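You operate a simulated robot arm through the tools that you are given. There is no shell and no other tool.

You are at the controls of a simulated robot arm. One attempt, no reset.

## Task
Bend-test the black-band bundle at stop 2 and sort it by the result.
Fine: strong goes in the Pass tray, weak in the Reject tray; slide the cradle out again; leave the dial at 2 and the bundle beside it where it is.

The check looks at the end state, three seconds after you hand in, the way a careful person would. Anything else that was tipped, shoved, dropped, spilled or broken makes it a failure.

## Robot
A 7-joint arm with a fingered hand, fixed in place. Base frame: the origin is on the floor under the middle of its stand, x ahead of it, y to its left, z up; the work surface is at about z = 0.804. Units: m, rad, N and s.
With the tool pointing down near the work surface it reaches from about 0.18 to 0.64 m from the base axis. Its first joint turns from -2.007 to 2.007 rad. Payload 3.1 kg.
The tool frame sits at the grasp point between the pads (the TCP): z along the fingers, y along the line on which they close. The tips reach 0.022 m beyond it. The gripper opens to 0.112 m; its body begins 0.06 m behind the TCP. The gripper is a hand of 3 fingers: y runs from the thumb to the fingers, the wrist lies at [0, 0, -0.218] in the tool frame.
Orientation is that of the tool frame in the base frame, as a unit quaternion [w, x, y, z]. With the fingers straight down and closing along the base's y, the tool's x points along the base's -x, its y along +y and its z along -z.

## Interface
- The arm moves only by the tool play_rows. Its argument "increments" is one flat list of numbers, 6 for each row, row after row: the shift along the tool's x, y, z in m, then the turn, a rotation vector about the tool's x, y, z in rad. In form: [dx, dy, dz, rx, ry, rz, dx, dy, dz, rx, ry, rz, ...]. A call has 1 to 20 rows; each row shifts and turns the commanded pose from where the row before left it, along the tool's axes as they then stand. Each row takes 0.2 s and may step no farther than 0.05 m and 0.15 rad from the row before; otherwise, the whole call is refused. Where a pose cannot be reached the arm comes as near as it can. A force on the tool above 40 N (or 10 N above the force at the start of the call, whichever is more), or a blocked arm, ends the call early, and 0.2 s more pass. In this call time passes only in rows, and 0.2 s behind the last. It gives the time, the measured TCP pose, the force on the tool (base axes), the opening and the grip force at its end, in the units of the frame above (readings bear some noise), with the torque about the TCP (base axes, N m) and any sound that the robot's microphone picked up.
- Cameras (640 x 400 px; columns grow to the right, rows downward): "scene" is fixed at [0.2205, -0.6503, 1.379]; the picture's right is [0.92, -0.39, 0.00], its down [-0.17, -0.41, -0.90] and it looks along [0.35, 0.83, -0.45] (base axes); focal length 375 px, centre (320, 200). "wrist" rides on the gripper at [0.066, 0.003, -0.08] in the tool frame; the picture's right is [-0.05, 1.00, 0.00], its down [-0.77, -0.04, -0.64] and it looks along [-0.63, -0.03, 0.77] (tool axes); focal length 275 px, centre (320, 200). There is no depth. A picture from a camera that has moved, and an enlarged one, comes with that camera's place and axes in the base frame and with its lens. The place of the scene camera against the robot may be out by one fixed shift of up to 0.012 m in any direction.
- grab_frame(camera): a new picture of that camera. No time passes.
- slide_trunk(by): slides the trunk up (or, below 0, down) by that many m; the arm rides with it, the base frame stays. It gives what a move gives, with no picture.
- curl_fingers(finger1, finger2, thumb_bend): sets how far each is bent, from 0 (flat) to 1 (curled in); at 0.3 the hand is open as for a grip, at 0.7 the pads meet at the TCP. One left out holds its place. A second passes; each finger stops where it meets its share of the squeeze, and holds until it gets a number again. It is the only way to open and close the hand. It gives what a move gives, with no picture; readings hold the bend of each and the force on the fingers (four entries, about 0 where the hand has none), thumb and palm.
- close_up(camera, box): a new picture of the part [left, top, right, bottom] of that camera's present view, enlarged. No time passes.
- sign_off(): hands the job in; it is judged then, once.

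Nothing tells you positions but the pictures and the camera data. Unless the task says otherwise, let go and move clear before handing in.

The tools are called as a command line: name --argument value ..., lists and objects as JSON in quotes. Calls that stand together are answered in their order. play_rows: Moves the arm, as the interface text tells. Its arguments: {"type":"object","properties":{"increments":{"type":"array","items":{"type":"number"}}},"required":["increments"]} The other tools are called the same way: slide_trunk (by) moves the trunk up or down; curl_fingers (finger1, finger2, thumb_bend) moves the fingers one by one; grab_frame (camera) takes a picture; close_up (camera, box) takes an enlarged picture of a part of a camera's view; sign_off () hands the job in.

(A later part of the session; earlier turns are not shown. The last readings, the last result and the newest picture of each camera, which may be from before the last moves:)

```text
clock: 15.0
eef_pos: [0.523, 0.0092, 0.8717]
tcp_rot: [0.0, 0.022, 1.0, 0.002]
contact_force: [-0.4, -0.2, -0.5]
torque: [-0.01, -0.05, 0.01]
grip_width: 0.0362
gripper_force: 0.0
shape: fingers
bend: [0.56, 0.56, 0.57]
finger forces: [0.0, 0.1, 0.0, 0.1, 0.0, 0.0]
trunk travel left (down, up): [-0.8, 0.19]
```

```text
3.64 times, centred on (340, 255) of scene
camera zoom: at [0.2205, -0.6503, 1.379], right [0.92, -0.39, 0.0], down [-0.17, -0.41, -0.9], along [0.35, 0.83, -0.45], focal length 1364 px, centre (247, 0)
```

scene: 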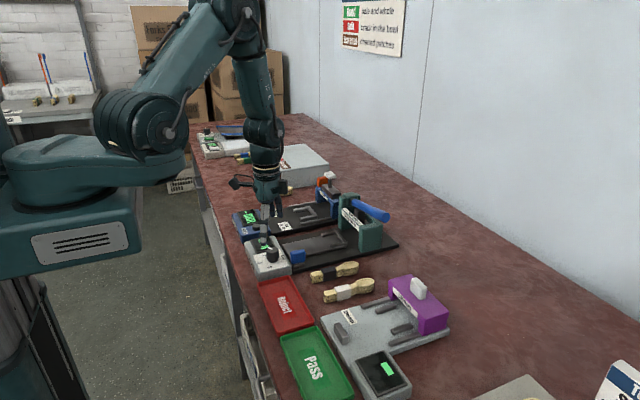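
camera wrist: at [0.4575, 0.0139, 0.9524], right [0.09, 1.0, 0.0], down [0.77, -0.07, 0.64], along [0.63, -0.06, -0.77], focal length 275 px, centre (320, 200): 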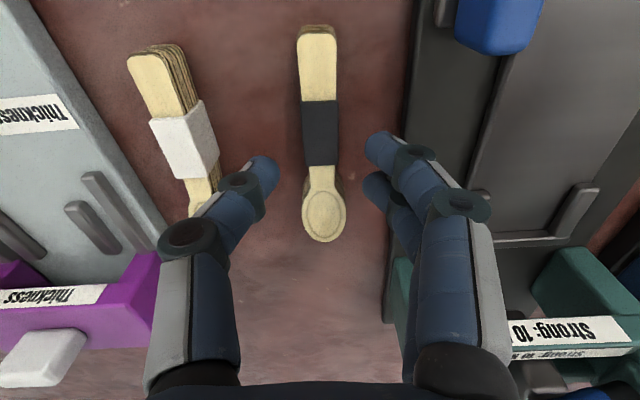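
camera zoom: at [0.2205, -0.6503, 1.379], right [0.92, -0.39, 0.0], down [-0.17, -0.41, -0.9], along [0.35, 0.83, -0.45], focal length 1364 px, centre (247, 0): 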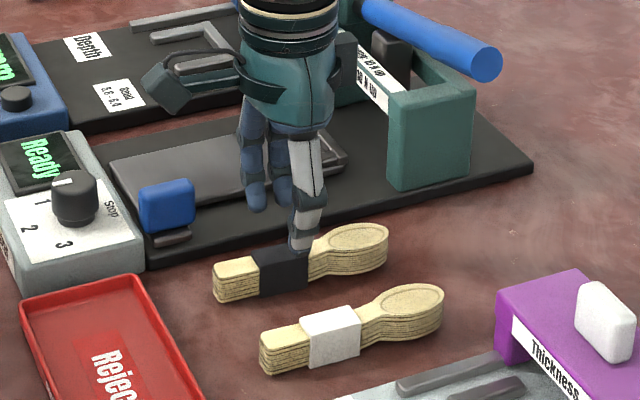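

Alignment looks right: the band is straight below the pads and the thumb and fingers straddle it. I'll descend to z ≈ 0.829 and grip.

play_rows --increments '[0, 0, 0.016, 0, 0, 0, 0, 0, 0.015, 0, 0, 0, 0, 0, 0.0105, 0, 0, 0]'

close_up --camera "scene" --box '[280, 220, 400, 310]'

grab_frame --camera "wrist"

```text
clock: 15.8
eef_pos: [0.5243, 0.0099, 0.8288]
tcp_rot: [0.001, 0.022, 1.0, 0.0]
contact_force: [0.4, 0.2, 0.7]
torque: [-0.01, -0.01, -0.04]
grip_width: 0.0365
gripper_force: 0.1
shape: fingers
bend: [0.56, 0.56, 0.57]
finger forces: [0.0, 0.0, 0.0, 0.0, 0.0, 0.0]
trunk travel left (down, up): [-0.8, 0.19]
```

```text
4.44 times, centred on (340, 265) of scene
camera zoom: at [0.2205, -0.6503, 1.379], right [0.92, -0.39, 0.0], down [-0.17, -0.41, -0.9], along [0.35, 0.83, -0.45], focal length 1668 px, centre (231, -89)
```

zoom: 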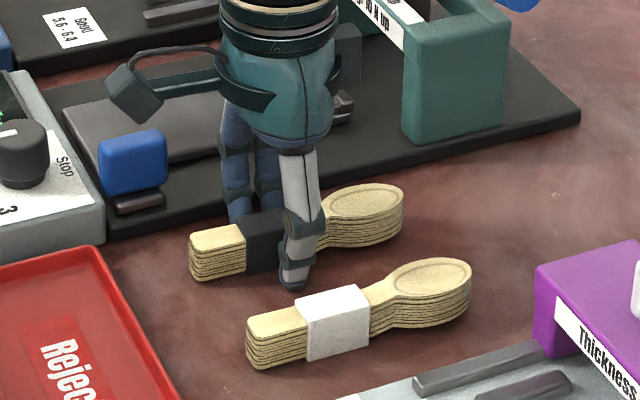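

```text
taken
camera wrist: at [0.457, 0.0145, 0.9095], right [0.09, 1.0, 0.0], down [0.77, -0.07, 0.64], along [0.63, -0.06, -0.77], focal length 275 px, centre (320, 200)
```

wrist: 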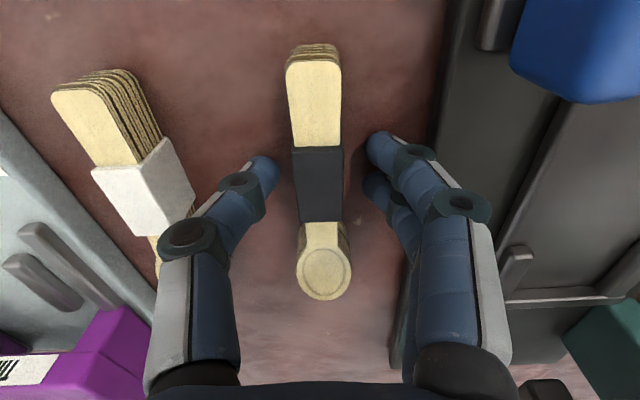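

The hand straddles the band with nothing touched. I'll close the fingers on it.

curl_fingers --finger1 0.68 --finger2 0.68 --thumb_bend 0.68

play_rows --increments '[0, 0, -0.01, 0, 0, 0, 0, 0, -0.01, 0, 0, 0]'

grab_frame --camera "wrist"

close_up --camera "scene" --box '[280, 220, 400, 310]'

```text
clock: 16.8
eef_pos: [0.5235, 0.0101, 0.8284]
tcp_rot: [0.002, 0.021, 1.0, 0.002]
contact_force: [-0.3, 0.4, 0.3]
torque: [-0.03, 0.0, -0.01]
grip_width: 0.0138
gripper_force: 3.1
shape: fingers
bend: [0.65, 0.65, 0.66]
finger forces: [1.5, 1.4, 0.0, 0.0, 3.1, 0.0]
trunk travel left (down, up): [-0.8, 0.19]
```

```text
clock: 17.4
eef_pos: [0.523, 0.0089, 0.8498]
tcp_rot: [0.001, 0.021, 1.0, 0.001]
contact_force: [-0.1, -0.3, 0.4]
torque: [-0.01, 0.04, 0.0]
grip_width: 0.0135
gripper_force: 2.9
shape: fingers
bend: [0.65, 0.65, 0.66]
finger forces: [1.6, 1.4, 0.0, 0.1, 3.0, 0.0]
trunk travel left (down, up): [-0.8, 0.19]
```

```text
taken
camera wrist: at [0.4569, 0.0149, 0.9303], right [0.09, 1.0, 0.0], down [0.77, -0.07, 0.64], along [0.63, -0.06, -0.77], focal length 275 px, centre (320, 200)
```

wrist: 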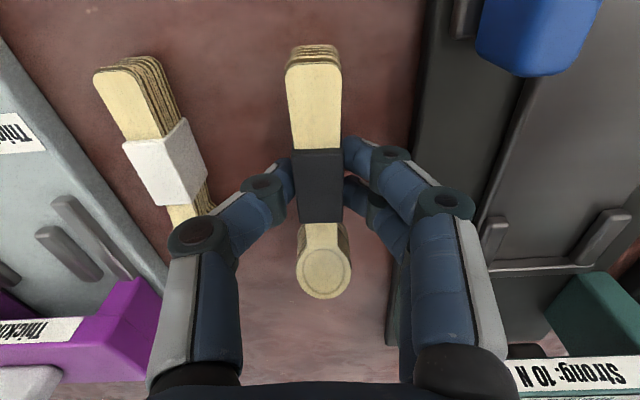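

```text
4.44 times, centred on (340, 265) of scene
camera zoom: at [0.2205, -0.6503, 1.379], right [0.92, -0.39, 0.0], down [-0.17, -0.41, -0.9], along [0.35, 0.83, -0.45], focal length 1668 px, centre (231, -89)
```

zoom: 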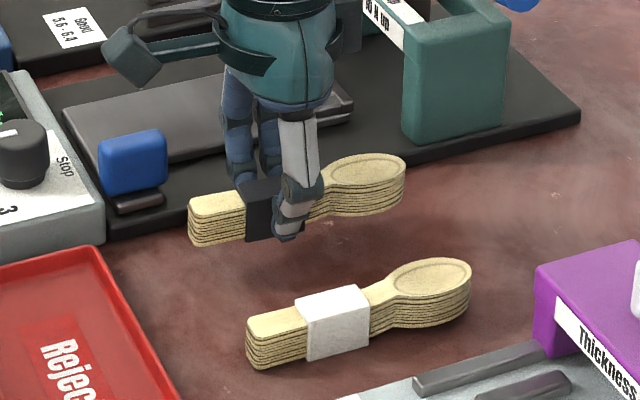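

The bundle is held securely and off the table. I'll raise it, square it up, and carry it over the cradle to look at the fence before lowering.

play_rows --increments '[0, 0, -0.035, 0, 0, 0, 0, 0, -0.035, 0, 0, -0.044, 0, 0.03, 0, 0, 0, 0, 0, 0.03, 0, 0, 0, 0, 0, 0.03, 0, 0, 0, 0, 0, 0.028, 0, 0, 0, 0]'

grab_frame --camera "wrist"

close_up --camera "scene" --box '[270, 170, 410, 280]'

close_up --camera "wrist" --box '[220, 0, 420, 125]'

close_up --camera "wrist" --box '[220, 100, 420, 225]'

```text
clock: 18.8
eef_pos: [0.5222, 0.1326, 0.9203]
tcp_rot: [0.001, 0.0, 1.0, 0.0]
contact_force: [-0.5, -0.5, 0.5]
torque: [-0.01, 0.02, -0.01]
grip_width: 0.0137
gripper_force: 3.6
shape: fingers
bend: [0.65, 0.65, 0.66]
finger forces: [1.6, 1.5, 0.0, 0.0, 2.9, 0.0]
trunk travel left (down, up): [-0.8, 0.19]
```

```text
taken
camera wrist: at [0.4556, 0.1335, 1.0015], right [0.05, 1.0, 0.0], down [0.77, -0.04, 0.64], along [0.64, -0.03, -0.77], focal length 275 px, centre (320, 200)
```

wrist: 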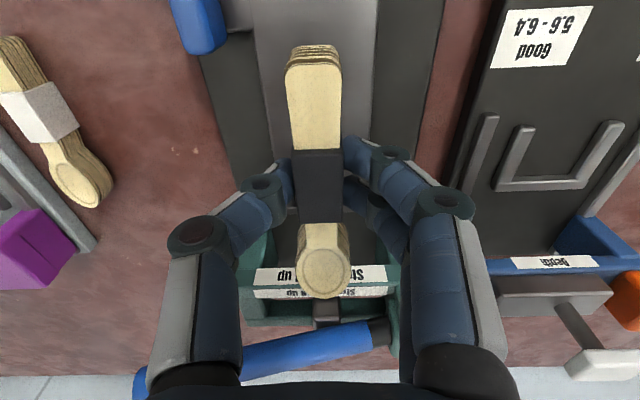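

```text
3.64 times, centred on (340, 225) of scene
camera zoom: at [0.2205, -0.6503, 1.379], right [0.92, -0.39, 0.0], down [-0.17, -0.41, -0.9], along [0.35, 0.83, -0.45], focal length 1364 px, centre (247, 109)
```

zoom: 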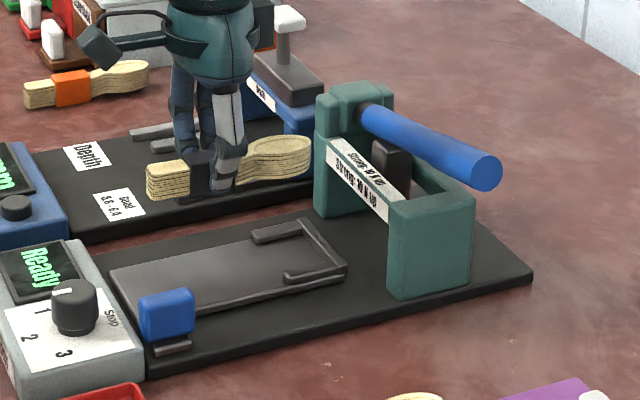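

```text
3.20 times, centred on (320, 62) of wrist
camera zoom: at [0.4556, 0.1335, 1.0015], right [0.05, 1.0, 0.0], down [0.77, -0.04, 0.64], along [0.64, -0.03, -0.77], focal length 881 px, centre (320, 640)
```

zoom: 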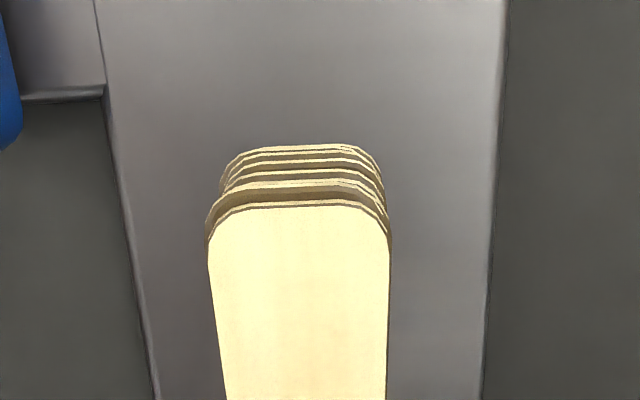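

```text
3.20 times, centred on (320, 162) of wrist
camera zoom: at [0.4556, 0.1335, 1.0015], right [0.05, 1.0, 0.0], down [0.77, -0.04, 0.64], along [0.64, -0.03, -0.77], focal length 881 px, centre (320, 320)
```

zoom: 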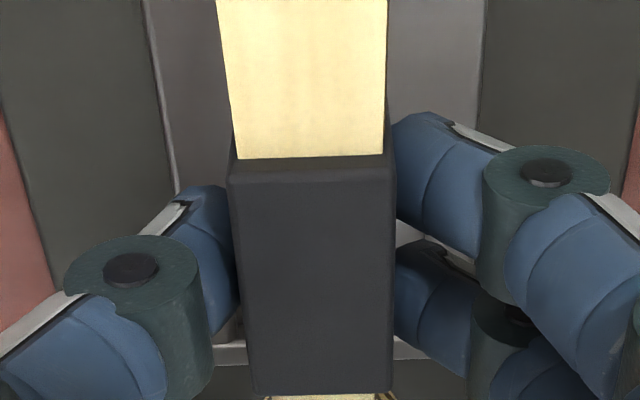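

The bundle is parallel to the cradle at y ≈ 0.130, and the fence centre is at y ≈ 0.129. The bowl tip is at x ≈ 0.598, just short of the fence's end stop at about 0.602. I'll lower it to just above the plate and look.

play_rows --increments '[0, -0.001, 0.025, 0, 0, 0, 0, 0, 0.025, 0, 0, 0, 0, 0, 0.018, 0, 0, 0]'

close_up --camera "scene" --box '[280, 200, 380, 280]'

grab_frame --camera "wrist"

```text
clock: 19.6
eef_pos: [0.5237, 0.1277, 0.852]
tcp_rot: [0.001, -0.001, 1.0, 0.001]
contact_force: [0.5, -0.3, -0.4]
torque: [0.0, 0.05, 0.01]
grip_width: 0.0135
gripper_force: 2.8
shape: fingers
bend: [0.65, 0.65, 0.66]
finger forces: [1.5, 1.4, 0.1, 0.0, 3.1, 0.1]
trunk travel left (down, up): [-0.8, 0.19]
```

```text
5.00 times, centred on (330, 240) of scene
camera zoom: at [0.2205, -0.6503, 1.379], right [0.92, -0.39, 0.0], down [-0.17, -0.41, -0.9], along [0.35, 0.83, -0.45], focal length 1876 px, centre (270, 0)
```

zoom: 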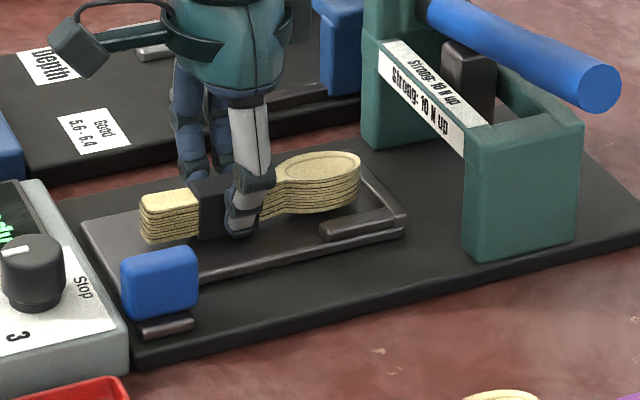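

```text
taken
camera wrist: at [0.4569, 0.1295, 0.9327], right [0.05, 1.0, 0.0], down [0.77, -0.04, 0.64], along [0.64, -0.03, -0.77], focal length 275 px, centre (320, 200)
```

wrist: 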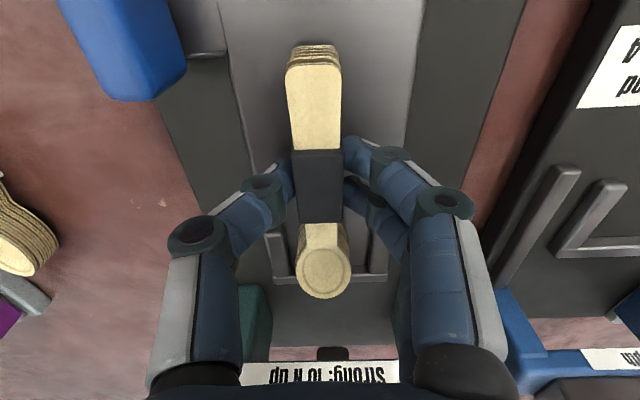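

The bundle sits between the fence rails, its bottom about 1 cm above the plate. I'll lower in small steps until it touches.

play_rows --increments '[0, 0, 0.004, 0, 0, 0, 0, 0, 0.002, 0, 0, 0]'

close_up --camera "scene" --box '[290, 215, 360, 265]'

```text
clock: 20.2
eef_pos: [0.5226, 0.1263, 0.8465]
tcp_rot: [0.002, 0.0, 1.0, 0.001]
contact_force: [0.1, 0.5, 7.6]
torque: [0.0, -0.02, -0.03]
grip_width: 0.0129
gripper_force: 4.1
shape: fingers
bend: [0.66, 0.66, 0.67]
finger forces: [2.3, 2.4, 0.1, 0.0, 4.1, 0.0]
trunk travel left (down, up): [-0.8, 0.19]
```

```text
8.00 times, centred on (325, 240) of scene
camera zoom: at [0.2205, -0.6503, 1.379], right [0.92, -0.39, 0.0], down [-0.17, -0.41, -0.9], along [0.35, 0.83, -0.45], focal length 3002 px, centre (280, -120)
```

zoom: 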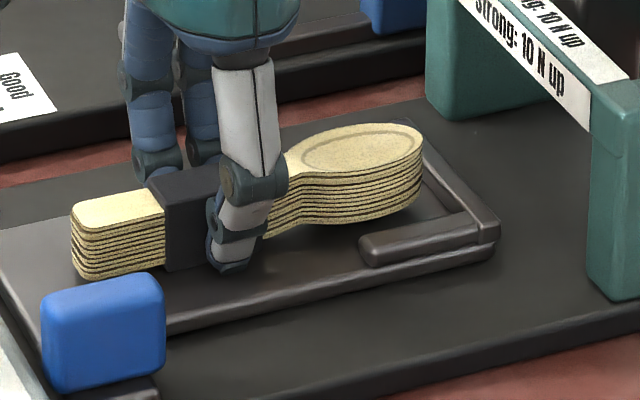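

Contact at 7.6 N: the bundle is resting on the cradle plate. I'll release and rise.

play_rows --increments '[0, 0, -0.001, 0, 0, 0]'

curl_fingers --finger1 0.57 --finger2 0.57 --thumb_bend 0.57

grab_frame --camera "wrist"

close_up --camera "scene" --box '[290, 215, 360, 265]'

```text
clock: 20.6
eef_pos: [0.5226, 0.1267, 0.8465]
tcp_rot: [0.001, 0.0, 1.0, 0.001]
contact_force: [1.3, 1.6, 4.0]
torque: [0.02, -0.04, 0.0]
grip_width: 0.0132
gripper_force: 4.3
shape: fingers
bend: [0.66, 0.66, 0.67]
finger forces: [2.3, 2.5, 0.0, 0.0, 3.9, 0.0]
trunk travel left (down, up): [-0.8, 0.19]
```

```text
clock: 21.6
eef_pos: [0.5218, 0.1263, 0.8489]
tcp_rot: [0.002, 0.001, 1.0, 0.002]
contact_force: [3.4, 1.3, 23.1]
torque: [-0.07, -0.07, -0.01]
grip_width: 0.0293
gripper_force: 12.2
shape: fingers
bend: [0.59, 0.59, 0.59]
finger forces: [5.8, 5.2, 0.0, 0.1, 12.8, 0.0]
trunk travel left (down, up): [-0.8, 0.19]
```

```text
taken
camera wrist: at [0.4552, 0.1289, 0.9291], right [0.05, 1.0, 0.0], down [0.77, -0.04, 0.64], along [0.64, -0.03, -0.77], focal length 275 px, centre (320, 200)
```

wrist: 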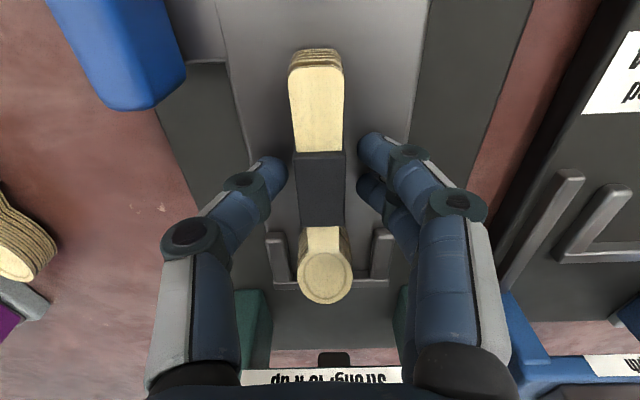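

```text
8.00 times, centred on (325, 240) of scene
camera zoom: at [0.2205, -0.6503, 1.379], right [0.92, -0.39, 0.0], down [-0.17, -0.41, -0.9], along [0.35, 0.83, -0.45], focal length 3002 px, centre (280, -120)
```

zoom: 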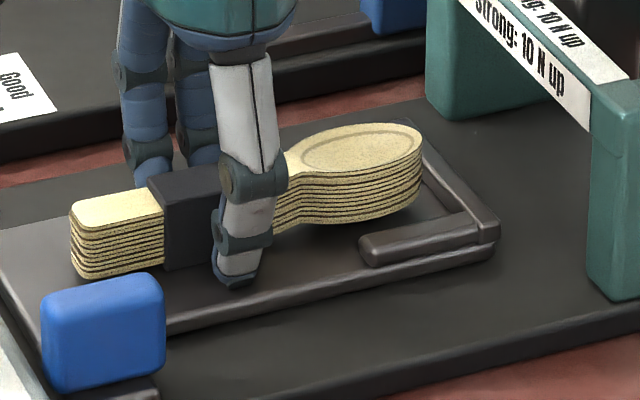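

The bundle is released on the plate, but the opening fingertips swung down and now press on the plate (23 N). I'll lift straight up right away.

play_rows --increments '[0, 0, -0.004, 0, 0, 0, 0, 0, -0.006, 0, 0, 0, 0, 0, -0.02, 0, 0, 0, 0, 0, -0.03, 0, 0, 0, 0, 0, -0.03, 0, 0, 0]'

grab_frame --camera "wrist"

close_up --camera "scene" --box '[260, 200, 400, 290]'

```text
clock: 22.8
eef_pos: [0.5253, 0.1279, 0.936]
tcp_rot: [0.001, 0.0, 1.0, 0.0]
contact_force: [-0.3, 0.6, 0.1]
torque: [-0.03, 0.02, -0.01]
grip_width: 0.0375
gripper_force: 0.1
shape: fingers
bend: [0.56, 0.56, 0.56]
finger forces: [0.0, 0.0, 0.0, 0.1, 0.1, 0.0]
trunk travel left (down, up): [-0.8, 0.19]
```

```text
taken
camera wrist: at [0.4582, 0.1292, 1.0171], right [0.05, 1.0, 0.0], down [0.77, -0.04, 0.64], along [0.64, -0.03, -0.77], focal length 275 px, centre (320, 200)
```

wrist: 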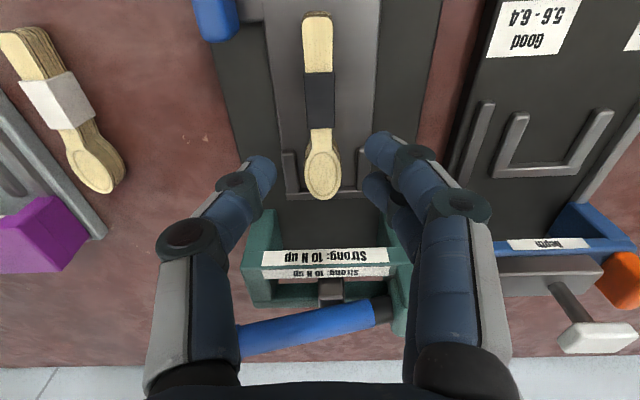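

```text
4.44 times, centred on (330, 245) of scene
camera zoom: at [0.2205, -0.6503, 1.379], right [0.92, -0.39, 0.0], down [-0.17, -0.41, -0.9], along [0.35, 0.83, -0.45], focal length 1668 px, centre (276, 0)
```

zoom: 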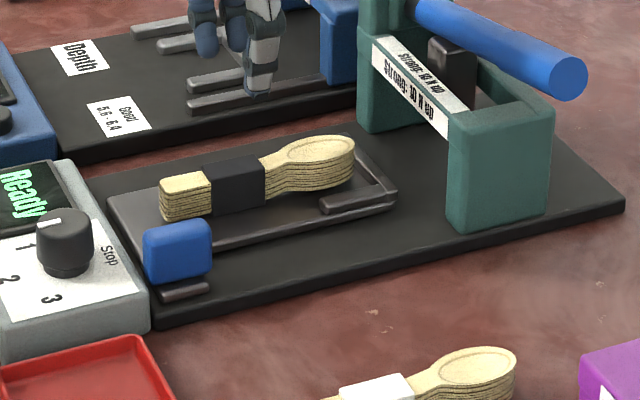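

The bundle is seated between the fence rails, and the display still reads Ready. I'll back off to measure the blue fin on the cradle before gripping it.

play_rows --increments '[0, 0, -0.03, 0, 0, 0, 0.035, -0.018, -0.014, 0, 0, 0, 0.035, -0.018, 0, 0, 0, 0, 0.035, -0.018, 0, 0, 0, 0]'

grab_frame --camera "wrist"

close_up --camera "wrist" --box '[240, 80, 400, 180]'

close_up --camera "scene" --box '[270, 235, 330, 275]'

```text
clock: 23.8
eef_pos: [0.4166, 0.0712, 0.981]
tcp_rot: [0.001, 0.0, 1.0, 0.001]
contact_force: [-0.2, -0.2, 0.2]
torque: [0.01, -0.04, -0.01]
grip_width: 0.0377
gripper_force: 0.0
shape: fingers
bend: [0.56, 0.56, 0.56]
finger forces: [0.0, 0.0, 0.0, 0.0, 0.0, 0.0]
trunk travel left (down, up): [-0.8, 0.19]
```

```text
taken
camera wrist: at [0.3509, 0.0726, 1.0621], right [0.05, 1.0, 0.0], down [0.77, -0.04, 0.64], along [0.64, -0.03, -0.77], focal length 275 px, centre (320, 200)
```

wrist: 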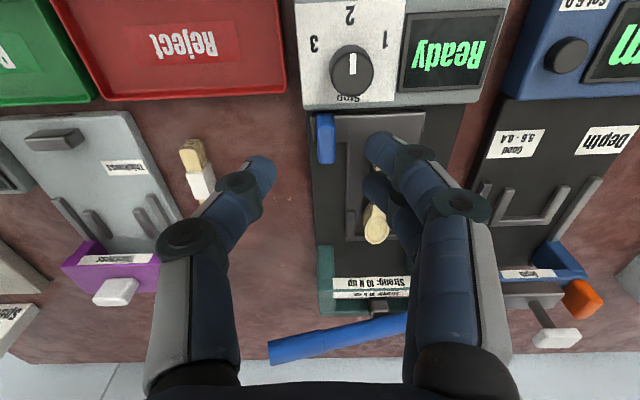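

```text
4.00 times, centred on (320, 130) of wrist
camera zoom: at [0.3509, 0.0726, 1.0621], right [0.05, 1.0, 0.0], down [0.77, -0.04, 0.64], along [0.64, -0.03, -0.77], focal length 1101 px, centre (320, 480)
```

zoom: 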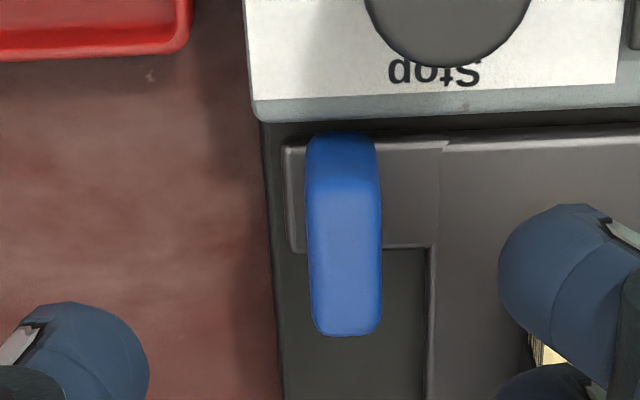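

```text
10.00 times, centred on (300, 255) of scene
camera zoom: at [0.2205, -0.6503, 1.379], right [0.92, -0.39, 0.0], down [-0.17, -0.41, -0.9], along [0.35, 0.83, -0.45], focal length 3752 px, centre (520, -350)
```

zoom: 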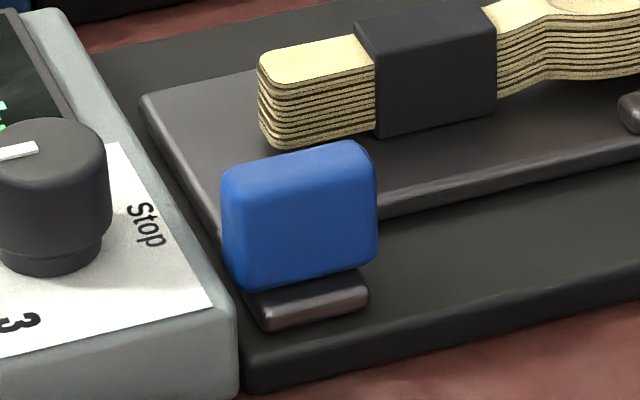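

The fin spans x 0.449–0.484 and y 0.063–0.079, with its top at z ≈ 0.851. I'll tilt the hand slightly forward (0.2 rad) so its body keeps away from the frame and lever, and come down over the fin.

play_rows --increments '[0, 0, 0, 0, -0.1, 0, 0, 0, 0, 0, -0.1, 0, -0.0197, 0, 0.027, 0, 0, 0, -0.0197, 0, 0.027, 0, 0, 0]'

grab_frame --camera "wrist"

close_up --camera "scene" --box '[230, 190, 370, 290]'

```text
clock: 24.8
eef_pos: [0.4667, 0.0742, 0.932]
tcp_rot: [0.07, 0.0, 0.998, -0.003]
contact_force: [-0.1, 0.0, -0.3]
torque: [-0.03, 0.0, 0.01]
grip_width: 0.0374
gripper_force: 0.0
shape: fingers
bend: [0.56, 0.56, 0.56]
finger forces: [0.0, 0.1, 0.0, 0.1, 0.1, 0.0]
out of reach, approached as far as the arm can: row 2
trunk travel left (down, up): [-0.8, 0.19]
```

```text
taken
camera wrist: at [0.3886, 0.0762, 1.0032], right [0.05, 1.0, 0.0], down [0.67, -0.03, 0.74], along [0.74, -0.03, -0.68], focal length 275 px, centre (320, 200)
```

wrist: 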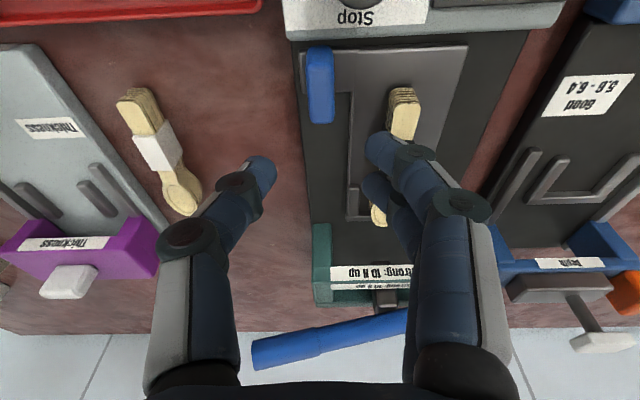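

```text
4.00 times, centred on (300, 240) of scene
camera zoom: at [0.2205, -0.6503, 1.379], right [0.92, -0.39, 0.0], down [-0.17, -0.41, -0.9], along [0.35, 0.83, -0.45], focal length 1501 px, centre (400, 40)
```

zoom: 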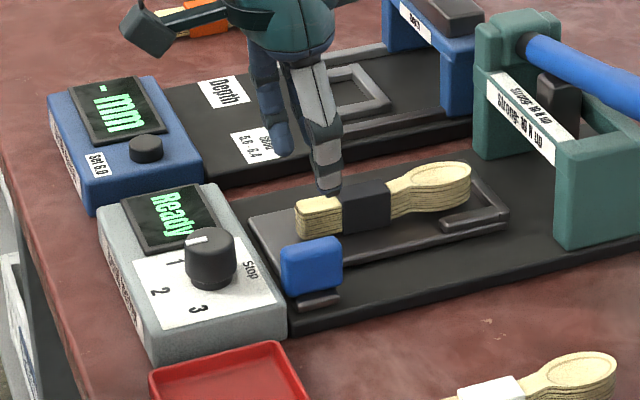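

The arm reached only about 0.14 rad of tilt there. I'll let it settle and read the pose again.

play_rows --increments '[0, 0, 0.001, 0, 0, 0, 0, 0, 0.001, 0, 0, 0]'

close_up --camera "wrist" --box '[240, 30, 400, 130]'

```text
clock: 25.4
eef_pos: [0.4653, 0.0731, 0.9307]
tcp_rot: [0.07, 0.001, 0.998, -0.004]
contact_force: [0.0, 0.5, 0.1]
torque: [0.01, -0.02, -0.02]
grip_width: 0.0374
gripper_force: 0.1
shape: fingers
bend: [0.56, 0.56, 0.56]
finger forces: [0.1, 0.0, 0.0, 0.0, 0.0, 0.0]
trunk travel left (down, up): [-0.8, 0.19]
```

```text
4.00 times, centred on (320, 80) of wrist
camera zoom: at [0.3874, 0.0756, 1.0018], right [0.05, 1.0, 0.0], down [0.67, -0.03, 0.74], along [0.74, -0.03, -0.67], focal length 1101 px, centre (320, 680)
```

zoom: 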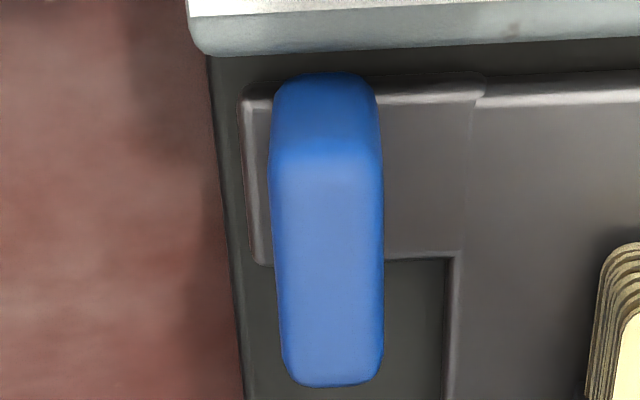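

The tilt settled at 0.14 rad, which is fine, and the fin is centred under the hand at (0.466, 0.074). I'll narrow the opening a little to stay off the bundle, descend to z ≈ 0.857 and check.

curl_fingers --finger1 0.58 --finger2 0.58 --thumb_bend 0.58

play_rows --increments '[0.0035, 0, 0.025, 0, 0, 0, 0.0035, 0, 0.025, 0, 0, 0, 0.0032, 0, 0.0225, 0, 0, 0]'

grab_frame --camera "wrist"

close_up --camera "scene" --box '[250, 205, 370, 285]'

```text
clock: 26.4
eef_pos: [0.4644, 0.0737, 0.9301]
tcp_rot: [0.071, -0.001, 0.997, -0.004]
contact_force: [0.6, -0.4, -0.2]
torque: [-0.01, 0.02, -0.02]
grip_width: 0.0357
gripper_force: 0.1
shape: fingers
bend: [0.57, 0.57, 0.57]
finger forces: [0.1, 0.0, 0.0, 0.0, 0.0, 0.0]
trunk travel left (down, up): [-0.8, 0.19]
```

```text
clock: 27.2
eef_pos: [0.4657, 0.0711, 0.8577]
tcp_rot: [0.07, 0.001, 0.998, -0.005]
contact_force: [0.7, -0.6, -0.4]
torque: [0.0, 0.01, 0.06]
grip_width: 0.0359
gripper_force: 0.0
shape: fingers
bend: [0.57, 0.57, 0.57]
finger forces: [0.1, 0.1, 0.0, 0.0, 0.0, 0.0]
trunk travel left (down, up): [-0.8, 0.19]
```

```text
taken
camera wrist: at [0.3887, 0.0739, 0.9292], right [0.05, 1.0, 0.0], down [0.67, -0.03, 0.74], along [0.74, -0.03, -0.67], focal length 275 px, centre (320, 200)
```

wrist: 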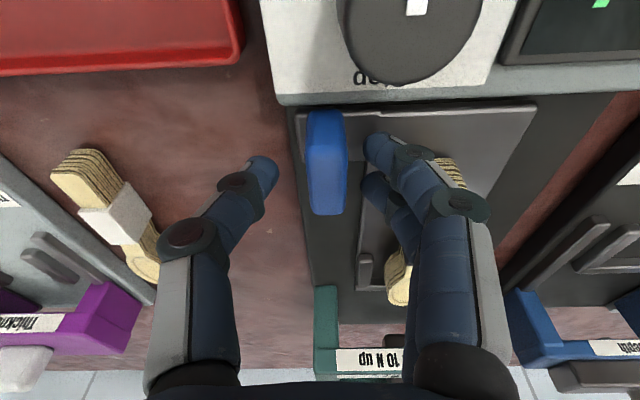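

```text
5.00 times, centred on (310, 245) of scene
camera zoom: at [0.2205, -0.6503, 1.379], right [0.92, -0.39, 0.0], down [-0.17, -0.41, -0.9], along [0.35, 0.83, -0.45], focal length 1876 px, centre (370, -25)
```

zoom: 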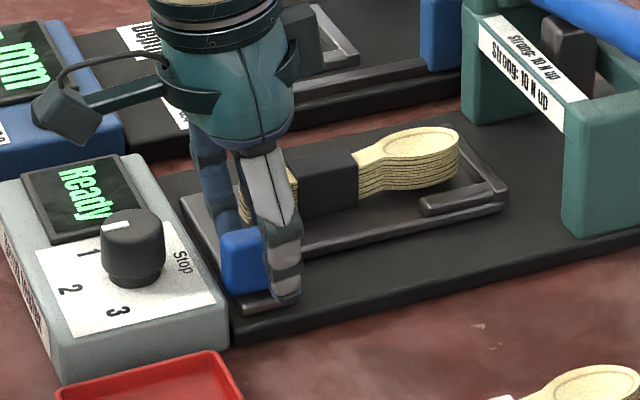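

The fin stands between the thumb and fingers with no contact. I'll grip it.

curl_fingers --finger1 0.7 --finger2 0.7 --thumb_bend 0.7

grab_frame --camera "wrist"

```text
clock: 28.2
eef_pos: [0.4652, 0.0725, 0.859]
tcp_rot: [0.07, -0.001, 0.998, -0.003]
contact_force: [0.0, 3.9, -2.6]
torque: [0.08, -0.01, -0.01]
grip_width: 0.0135
gripper_force: 5.7
shape: fingers
bend: [0.64, 0.64, 0.68]
finger forces: [3.9, 4.0, 0.1, 0.0, 3.2, 0.0]
trunk travel left (down, up): [-0.8, 0.19]
```

```text
taken
camera wrist: at [0.3888, 0.0752, 0.9291], right [0.05, 1.0, 0.0], down [0.67, -0.03, 0.74], along [0.74, -0.03, -0.68], focal length 275 px, centre (320, 200)
```

wrist: 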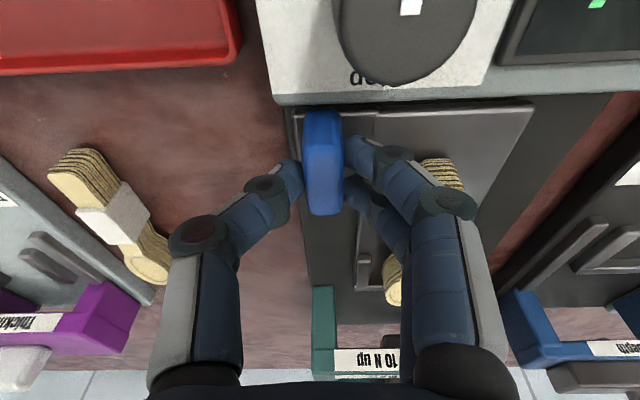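

The fin is gripped. I'll slide the cradle forward gently, watching force and the bundle.

play_rows --increments '[-0.00495, 0.001, 0.0007, 0, 0, 0, -0.0079, 0, 0.0011, 0, 0, 0, -0.0099, 0, 0.0014, 0, 0, 0, -0.0099, 0, 0.0014, 0, 0, 0, -0.0079, 0, 0.0011, 0, 0, 0, -0.00495, 0, 0.0007, 0, 0, 0]'

grab_frame --camera "wrist"

close_up --camera "scene" --box '[260, 195, 400, 285]'

```text
clock: 29.6
eef_pos: [0.5113, 0.0727, 0.8557]
tcp_rot: [0.07, -0.001, 0.998, -0.004]
contact_force: [-1.1, 3.2, 4.2]
torque: [0.02, 0.04, 0.0]
grip_width: 0.0132
gripper_force: 6.1
shape: fingers
bend: [0.65, 0.65, 0.68]
finger forces: [3.9, 3.9, 0.0, 0.0, 4.9, 0.0]
trunk travel left (down, up): [-0.8, 0.19]
```

```text
taken
camera wrist: at [0.4335, 0.0758, 0.9279], right [0.05, 1.0, 0.0], down [0.67, -0.03, 0.74], along [0.74, -0.03, -0.67], focal length 275 px, centre (320, 200)
```

wrist: 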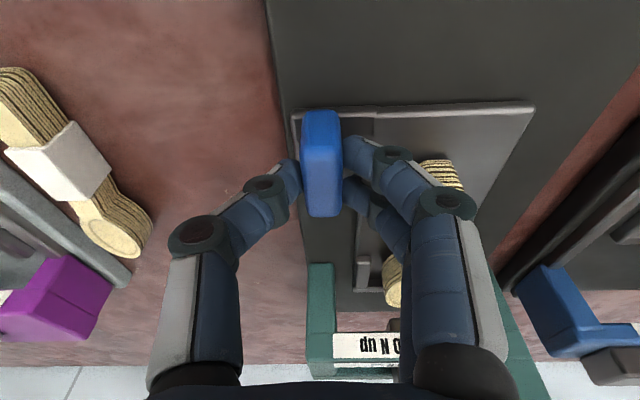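

```text
4.44 times, centred on (330, 240) of scene
camera zoom: at [0.2205, -0.6503, 1.379], right [0.92, -0.39, 0.0], down [-0.17, -0.41, -0.9], along [0.35, 0.83, -0.45], focal length 1668 px, centre (276, 22)
```

zoom: 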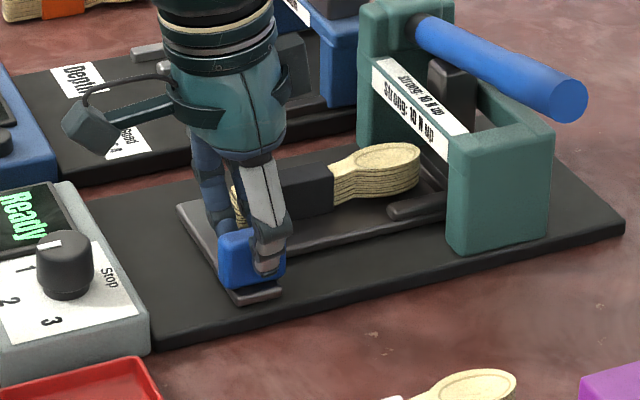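

The cradle moved about 46 mm with little force and the bundle rode along. I'll continue inward.

play_rows --increments '[-0.0051, 0.0008, -0.0003, 0, 0, 0, -0.0079, 0, 0.0011, 0, 0, 0, -0.0099, 0, 0.0014, 0, 0, 0, -0.0079, 0, 0.0011, 0, 0, 0, -0.00495, 0, 0.0007, 0, 0, 0]'

grab_frame --camera "wrist"

close_up --camera "scene" --box '[260, 195, 400, 285]'

```text
clock: 30.8
eef_pos: [0.5483, 0.0734, 0.8576]
tcp_rot: [0.069, -0.001, 0.998, -0.003]
contact_force: [-1.3, -0.1, -1.9]
torque: [0.04, 0.05, 0.02]
grip_width: 0.0133
gripper_force: 5.2
shape: fingers
bend: [0.65, 0.65, 0.68]
finger forces: [2.7, 2.5, 0.0, 0.0, 4.9, 0.0]
trunk travel left (down, up): [-0.8, 0.19]
```

```text
taken
camera wrist: at [0.4707, 0.0767, 0.9291], right [0.05, 1.0, 0.0], down [0.67, -0.03, 0.74], along [0.74, -0.03, -0.68], focal length 275 px, centre (320, 200)
```

wrist: 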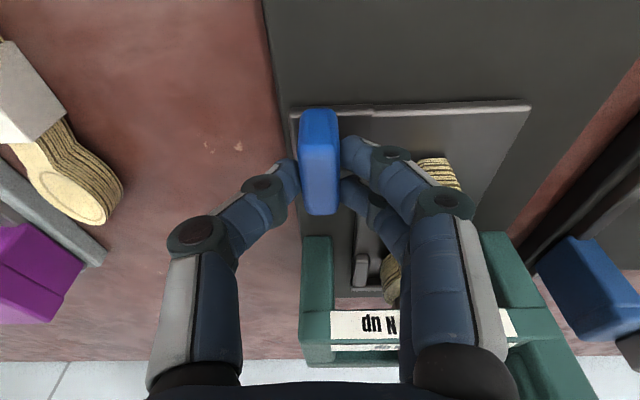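

```text
4.44 times, centred on (330, 240) of scene
camera zoom: at [0.2205, -0.6503, 1.379], right [0.92, -0.39, 0.0], down [-0.17, -0.41, -0.9], along [0.35, 0.83, -0.45], focal length 1668 px, centre (276, 22)
```

zoom: 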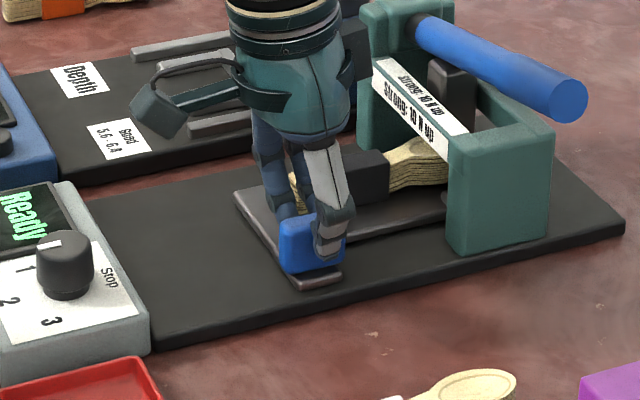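

The bowls are now under the frame's crossbar and there is still no end stop at 83 mm of travel. I'll continue in small steps.

play_rows --increments '[-0.005, 0.0002, 0.0002, 0, 0, 0, -0.0079, 0, 0.0011, 0, 0, 0, -0.0079, 0, 0.0011, 0, 0, 0, -0.00495, 0, 0.0007, 0, 0, 0]'

grab_frame --camera "wrist"

close_up --camera "scene" --box '[260, 195, 400, 285]'

```text
clock: 31.8
eef_pos: [0.5733, 0.0738, 0.8584]
tcp_rot: [0.069, 0.0, 0.998, -0.004]
contact_force: [-1.6, 0.6, -3.1]
torque: [0.0, 0.02, 0.01]
grip_width: 0.0135
gripper_force: 4.9
shape: fingers
bend: [0.65, 0.65, 0.68]
finger forces: [2.8, 2.8, 0.0, 0.0, 4.3, 0.1]
trunk travel left (down, up): [-0.8, 0.19]
```

```text
taken
camera wrist: at [0.4963, 0.0768, 0.9292], right [0.05, 1.0, 0.0], down [0.67, -0.03, 0.74], along [0.74, -0.04, -0.68], focal length 275 px, centre (320, 200)
```

wrist: 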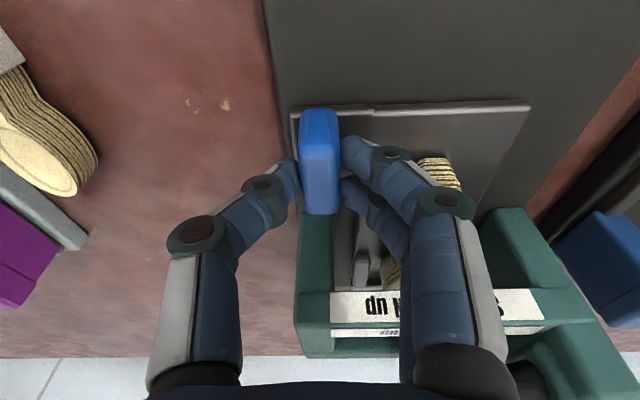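

```text
4.44 times, centred on (330, 240) of scene
camera zoom: at [0.2205, -0.6503, 1.379], right [0.92, -0.39, 0.0], down [-0.17, -0.41, -0.9], along [0.35, 0.83, -0.45], focal length 1668 px, centre (276, 22)
```

zoom: 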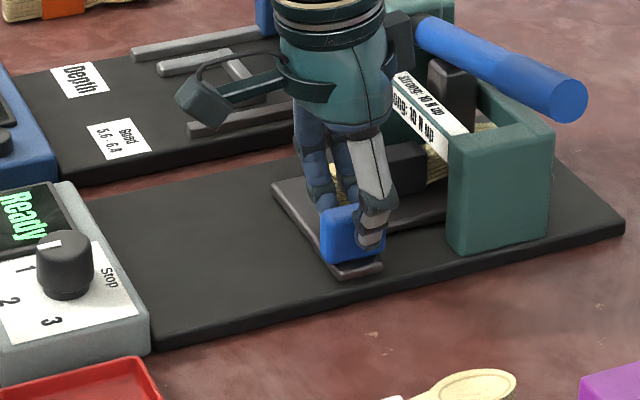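

Travel is 108 mm. By my estimate the presser at x ≈ 0.66 lies about 15 mm beyond the bundle's centre, and the hand still has about 4 cm to the lever. I'll continue slowly, expecting an end stop.

play_rows --increments '[-0.004, 0.0002, 0.0008, 0, 0, 0, -0.004, 0, 0.0006, 0, 0, 0, -0.004, 0, 0.0006, 0, 0, 0, -0.004, 0, 0.0006, 0, 0, 0]'

grab_frame --camera "wrist"

close_up --camera "scene" --box '[260, 195, 400, 285]'

```text
clock: 32.8
eef_pos: [0.5863, 0.0731, 0.8577]
tcp_rot: [0.069, 0.0, 0.998, -0.004]
contact_force: [-6.4, 1.2, -3.1]
torque: [0.07, 0.17, -0.02]
grip_width: 0.0133
gripper_force: 5.0
shape: fingers
bend: [0.65, 0.65, 0.68]
finger forces: [2.9, 2.9, 0.0, 0.0, 4.5, 0.0]
trunk travel left (down, up): [-0.8, 0.19]
```

```text
taken
camera wrist: at [0.5104, 0.0767, 0.9294], right [0.05, 1.0, 0.0], down [0.68, -0.03, 0.74], along [0.74, -0.04, -0.68], focal length 275 px, centre (320, 200)
```

wrist: 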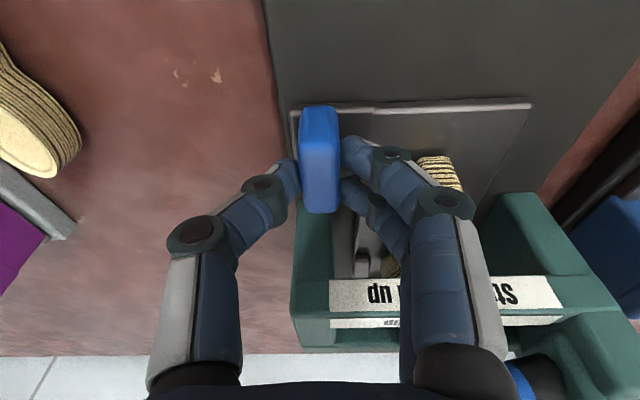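

```text
4.44 times, centred on (330, 240) of scene
camera zoom: at [0.2205, -0.6503, 1.379], right [0.92, -0.39, 0.0], down [-0.17, -0.41, -0.9], along [0.35, 0.83, -0.45], focal length 1668 px, centre (276, 22)
```

zoom: 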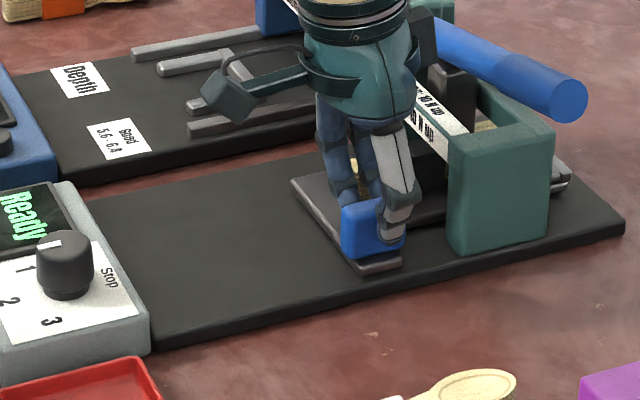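

The x-force rose to 6.4 N at about 121 mm of travel, which looks like the end stop. I'll nudge a little more to confirm.

play_rows --increments '[-0.003, 0, 0.0004, 0, 0, 0]'

close_up --camera "scene" --box '[235, 225, 305, 275]'

```text
clock: 33.2
eef_pos: [0.5902, 0.0741, 0.8571]
tcp_rot: [0.069, 0.0, 0.998, -0.005]
contact_force: [-8.9, 1.9, -2.0]
torque: [0.02, 0.12, 0.01]
grip_width: 0.0131
gripper_force: 5.3
shape: fingers
bend: [0.65, 0.65, 0.68]
finger forces: [3.1, 2.9, 0.0, 0.0, 4.6, 0.0]
trunk travel left (down, up): [-0.8, 0.19]
```

```text
8.00 times, centred on (270, 250) of scene
camera zoom: at [0.2205, -0.6503, 1.379], right [0.92, -0.39, 0.0], down [-0.17, -0.41, -0.9], along [0.35, 0.83, -0.45], focal length 3002 px, centre (720, -200)
```

zoom: 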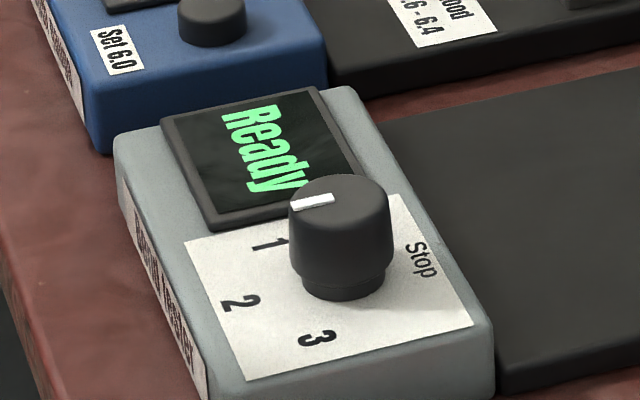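

grab_frame --camera "wrist"

close_up --camera "scene" --box '[310, 195, 400, 275]'

```text
taken
camera wrist: at [0.5138, 0.0767, 0.9296], right [0.05, 1.0, 0.0], down [0.67, -0.03, 0.74], along [0.74, -0.03, -0.68], focal length 275 px, centre (320, 200)
```

wrist: 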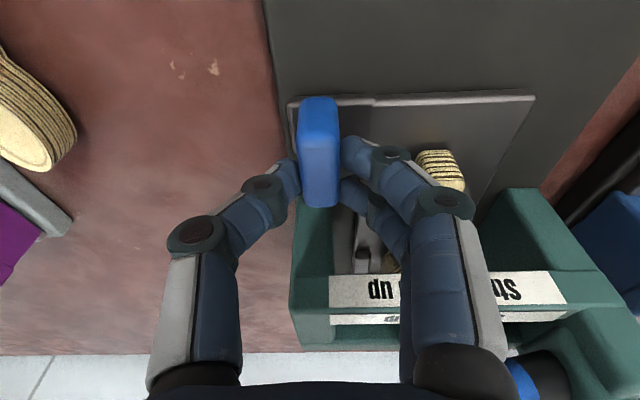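

```text
5.00 times, centred on (355, 235) of scene
camera zoom: at [0.2205, -0.6503, 1.379], right [0.92, -0.39, 0.0], down [-0.17, -0.41, -0.9], along [0.35, 0.83, -0.45], focal length 1876 px, centre (145, 25)
```

zoom: 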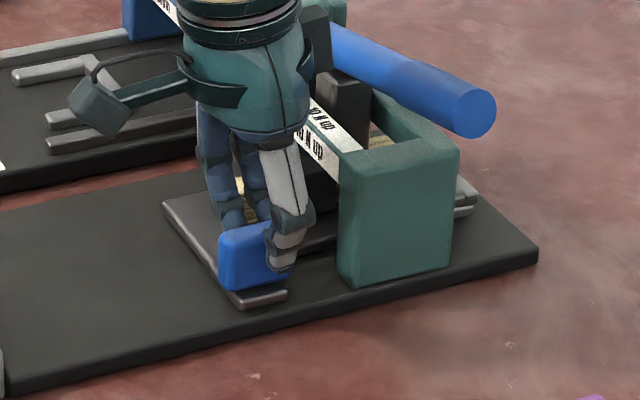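

The cradle has hit its end stop: the fin began slipping in the fingers while the cradle stayed put. I'll ease back, open, and lift clear.

play_rows --increments '[0.003, 0, -0.0004, 0, 0, 0]'

curl_fingers --finger1 0.58 --finger2 0.58 --thumb_bend 0.58

play_rows --increments '[-0.0021, 0, -0.015, 0, 0, 0, -0.0035, 0, -0.025, 0, 0, 0, 0.03, 0, -0.03, 0, 0, 0, 0.03, 0, -0.03, 0, 0, 0]'

grab_frame --camera "wrist"

close_up --camera "scene" --box '[290, 180, 410, 280]'

```text
clock: 33.6
eef_pos: [0.5907, 0.074, 0.8587]
tcp_rot: [0.072, 0.0, 0.997, -0.004]
contact_force: [-0.9, 0.3, -0.4]
torque: [0.02, 0.04, 0.03]
grip_width: 0.0131
gripper_force: 5.6
shape: fingers
bend: [0.66, 0.66, 0.68]
finger forces: [2.8, 2.8, 0.0, 0.0, 5.0, 0.0]
trunk travel left (down, up): [-0.8, 0.19]
```

```text
clock: 34.6
eef_pos: [0.5898, 0.0738, 0.8581]
tcp_rot: [0.071, -0.001, 0.997, -0.004]
contact_force: [0.4, -0.6, 0.6]
torque: [-0.02, 0.0, 0.0]
grip_width: 0.0347
gripper_force: 0.2
shape: fingers
bend: [0.57, 0.57, 0.57]
finger forces: [0.0, 0.0, 0.0, 0.0, 0.0, 0.0]
trunk travel left (down, up): [-0.8, 0.19]
```

```text
clock: 35.6
eef_pos: [0.5192, 0.0746, 0.9497]
tcp_rot: [0.07, 0.001, 0.998, -0.004]
contact_force: [-1.2, -0.6, 0.8]
torque: [0.04, -0.02, -0.03]
grip_width: 0.035
gripper_force: 0.0
shape: fingers
bend: [0.57, 0.57, 0.57]
finger forces: [0.0, 0.1, 0.1, 0.0, 0.0, 0.0]
trunk travel left (down, up): [-0.8, 0.19]
```

```text
taken
camera wrist: at [0.4421, 0.0771, 1.0207], right [0.05, 1.0, 0.0], down [0.67, -0.03, 0.74], along [0.74, -0.04, -0.67], focal length 275 px, centre (320, 200)
```

wrist: 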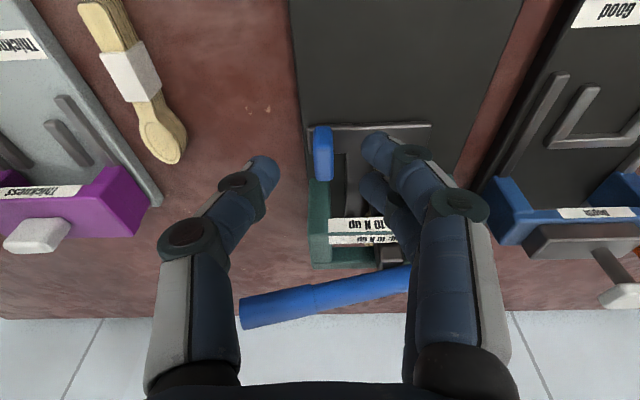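

```text
4.00 times, centred on (350, 230) of scene
camera zoom: at [0.2205, -0.6503, 1.379], right [0.92, -0.39, 0.0], down [-0.17, -0.41, -0.9], along [0.35, 0.83, -0.45], focal length 1501 px, centre (200, 80)
```

zoom: 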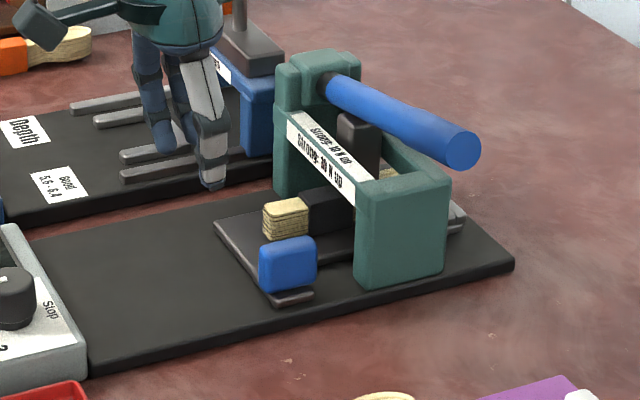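

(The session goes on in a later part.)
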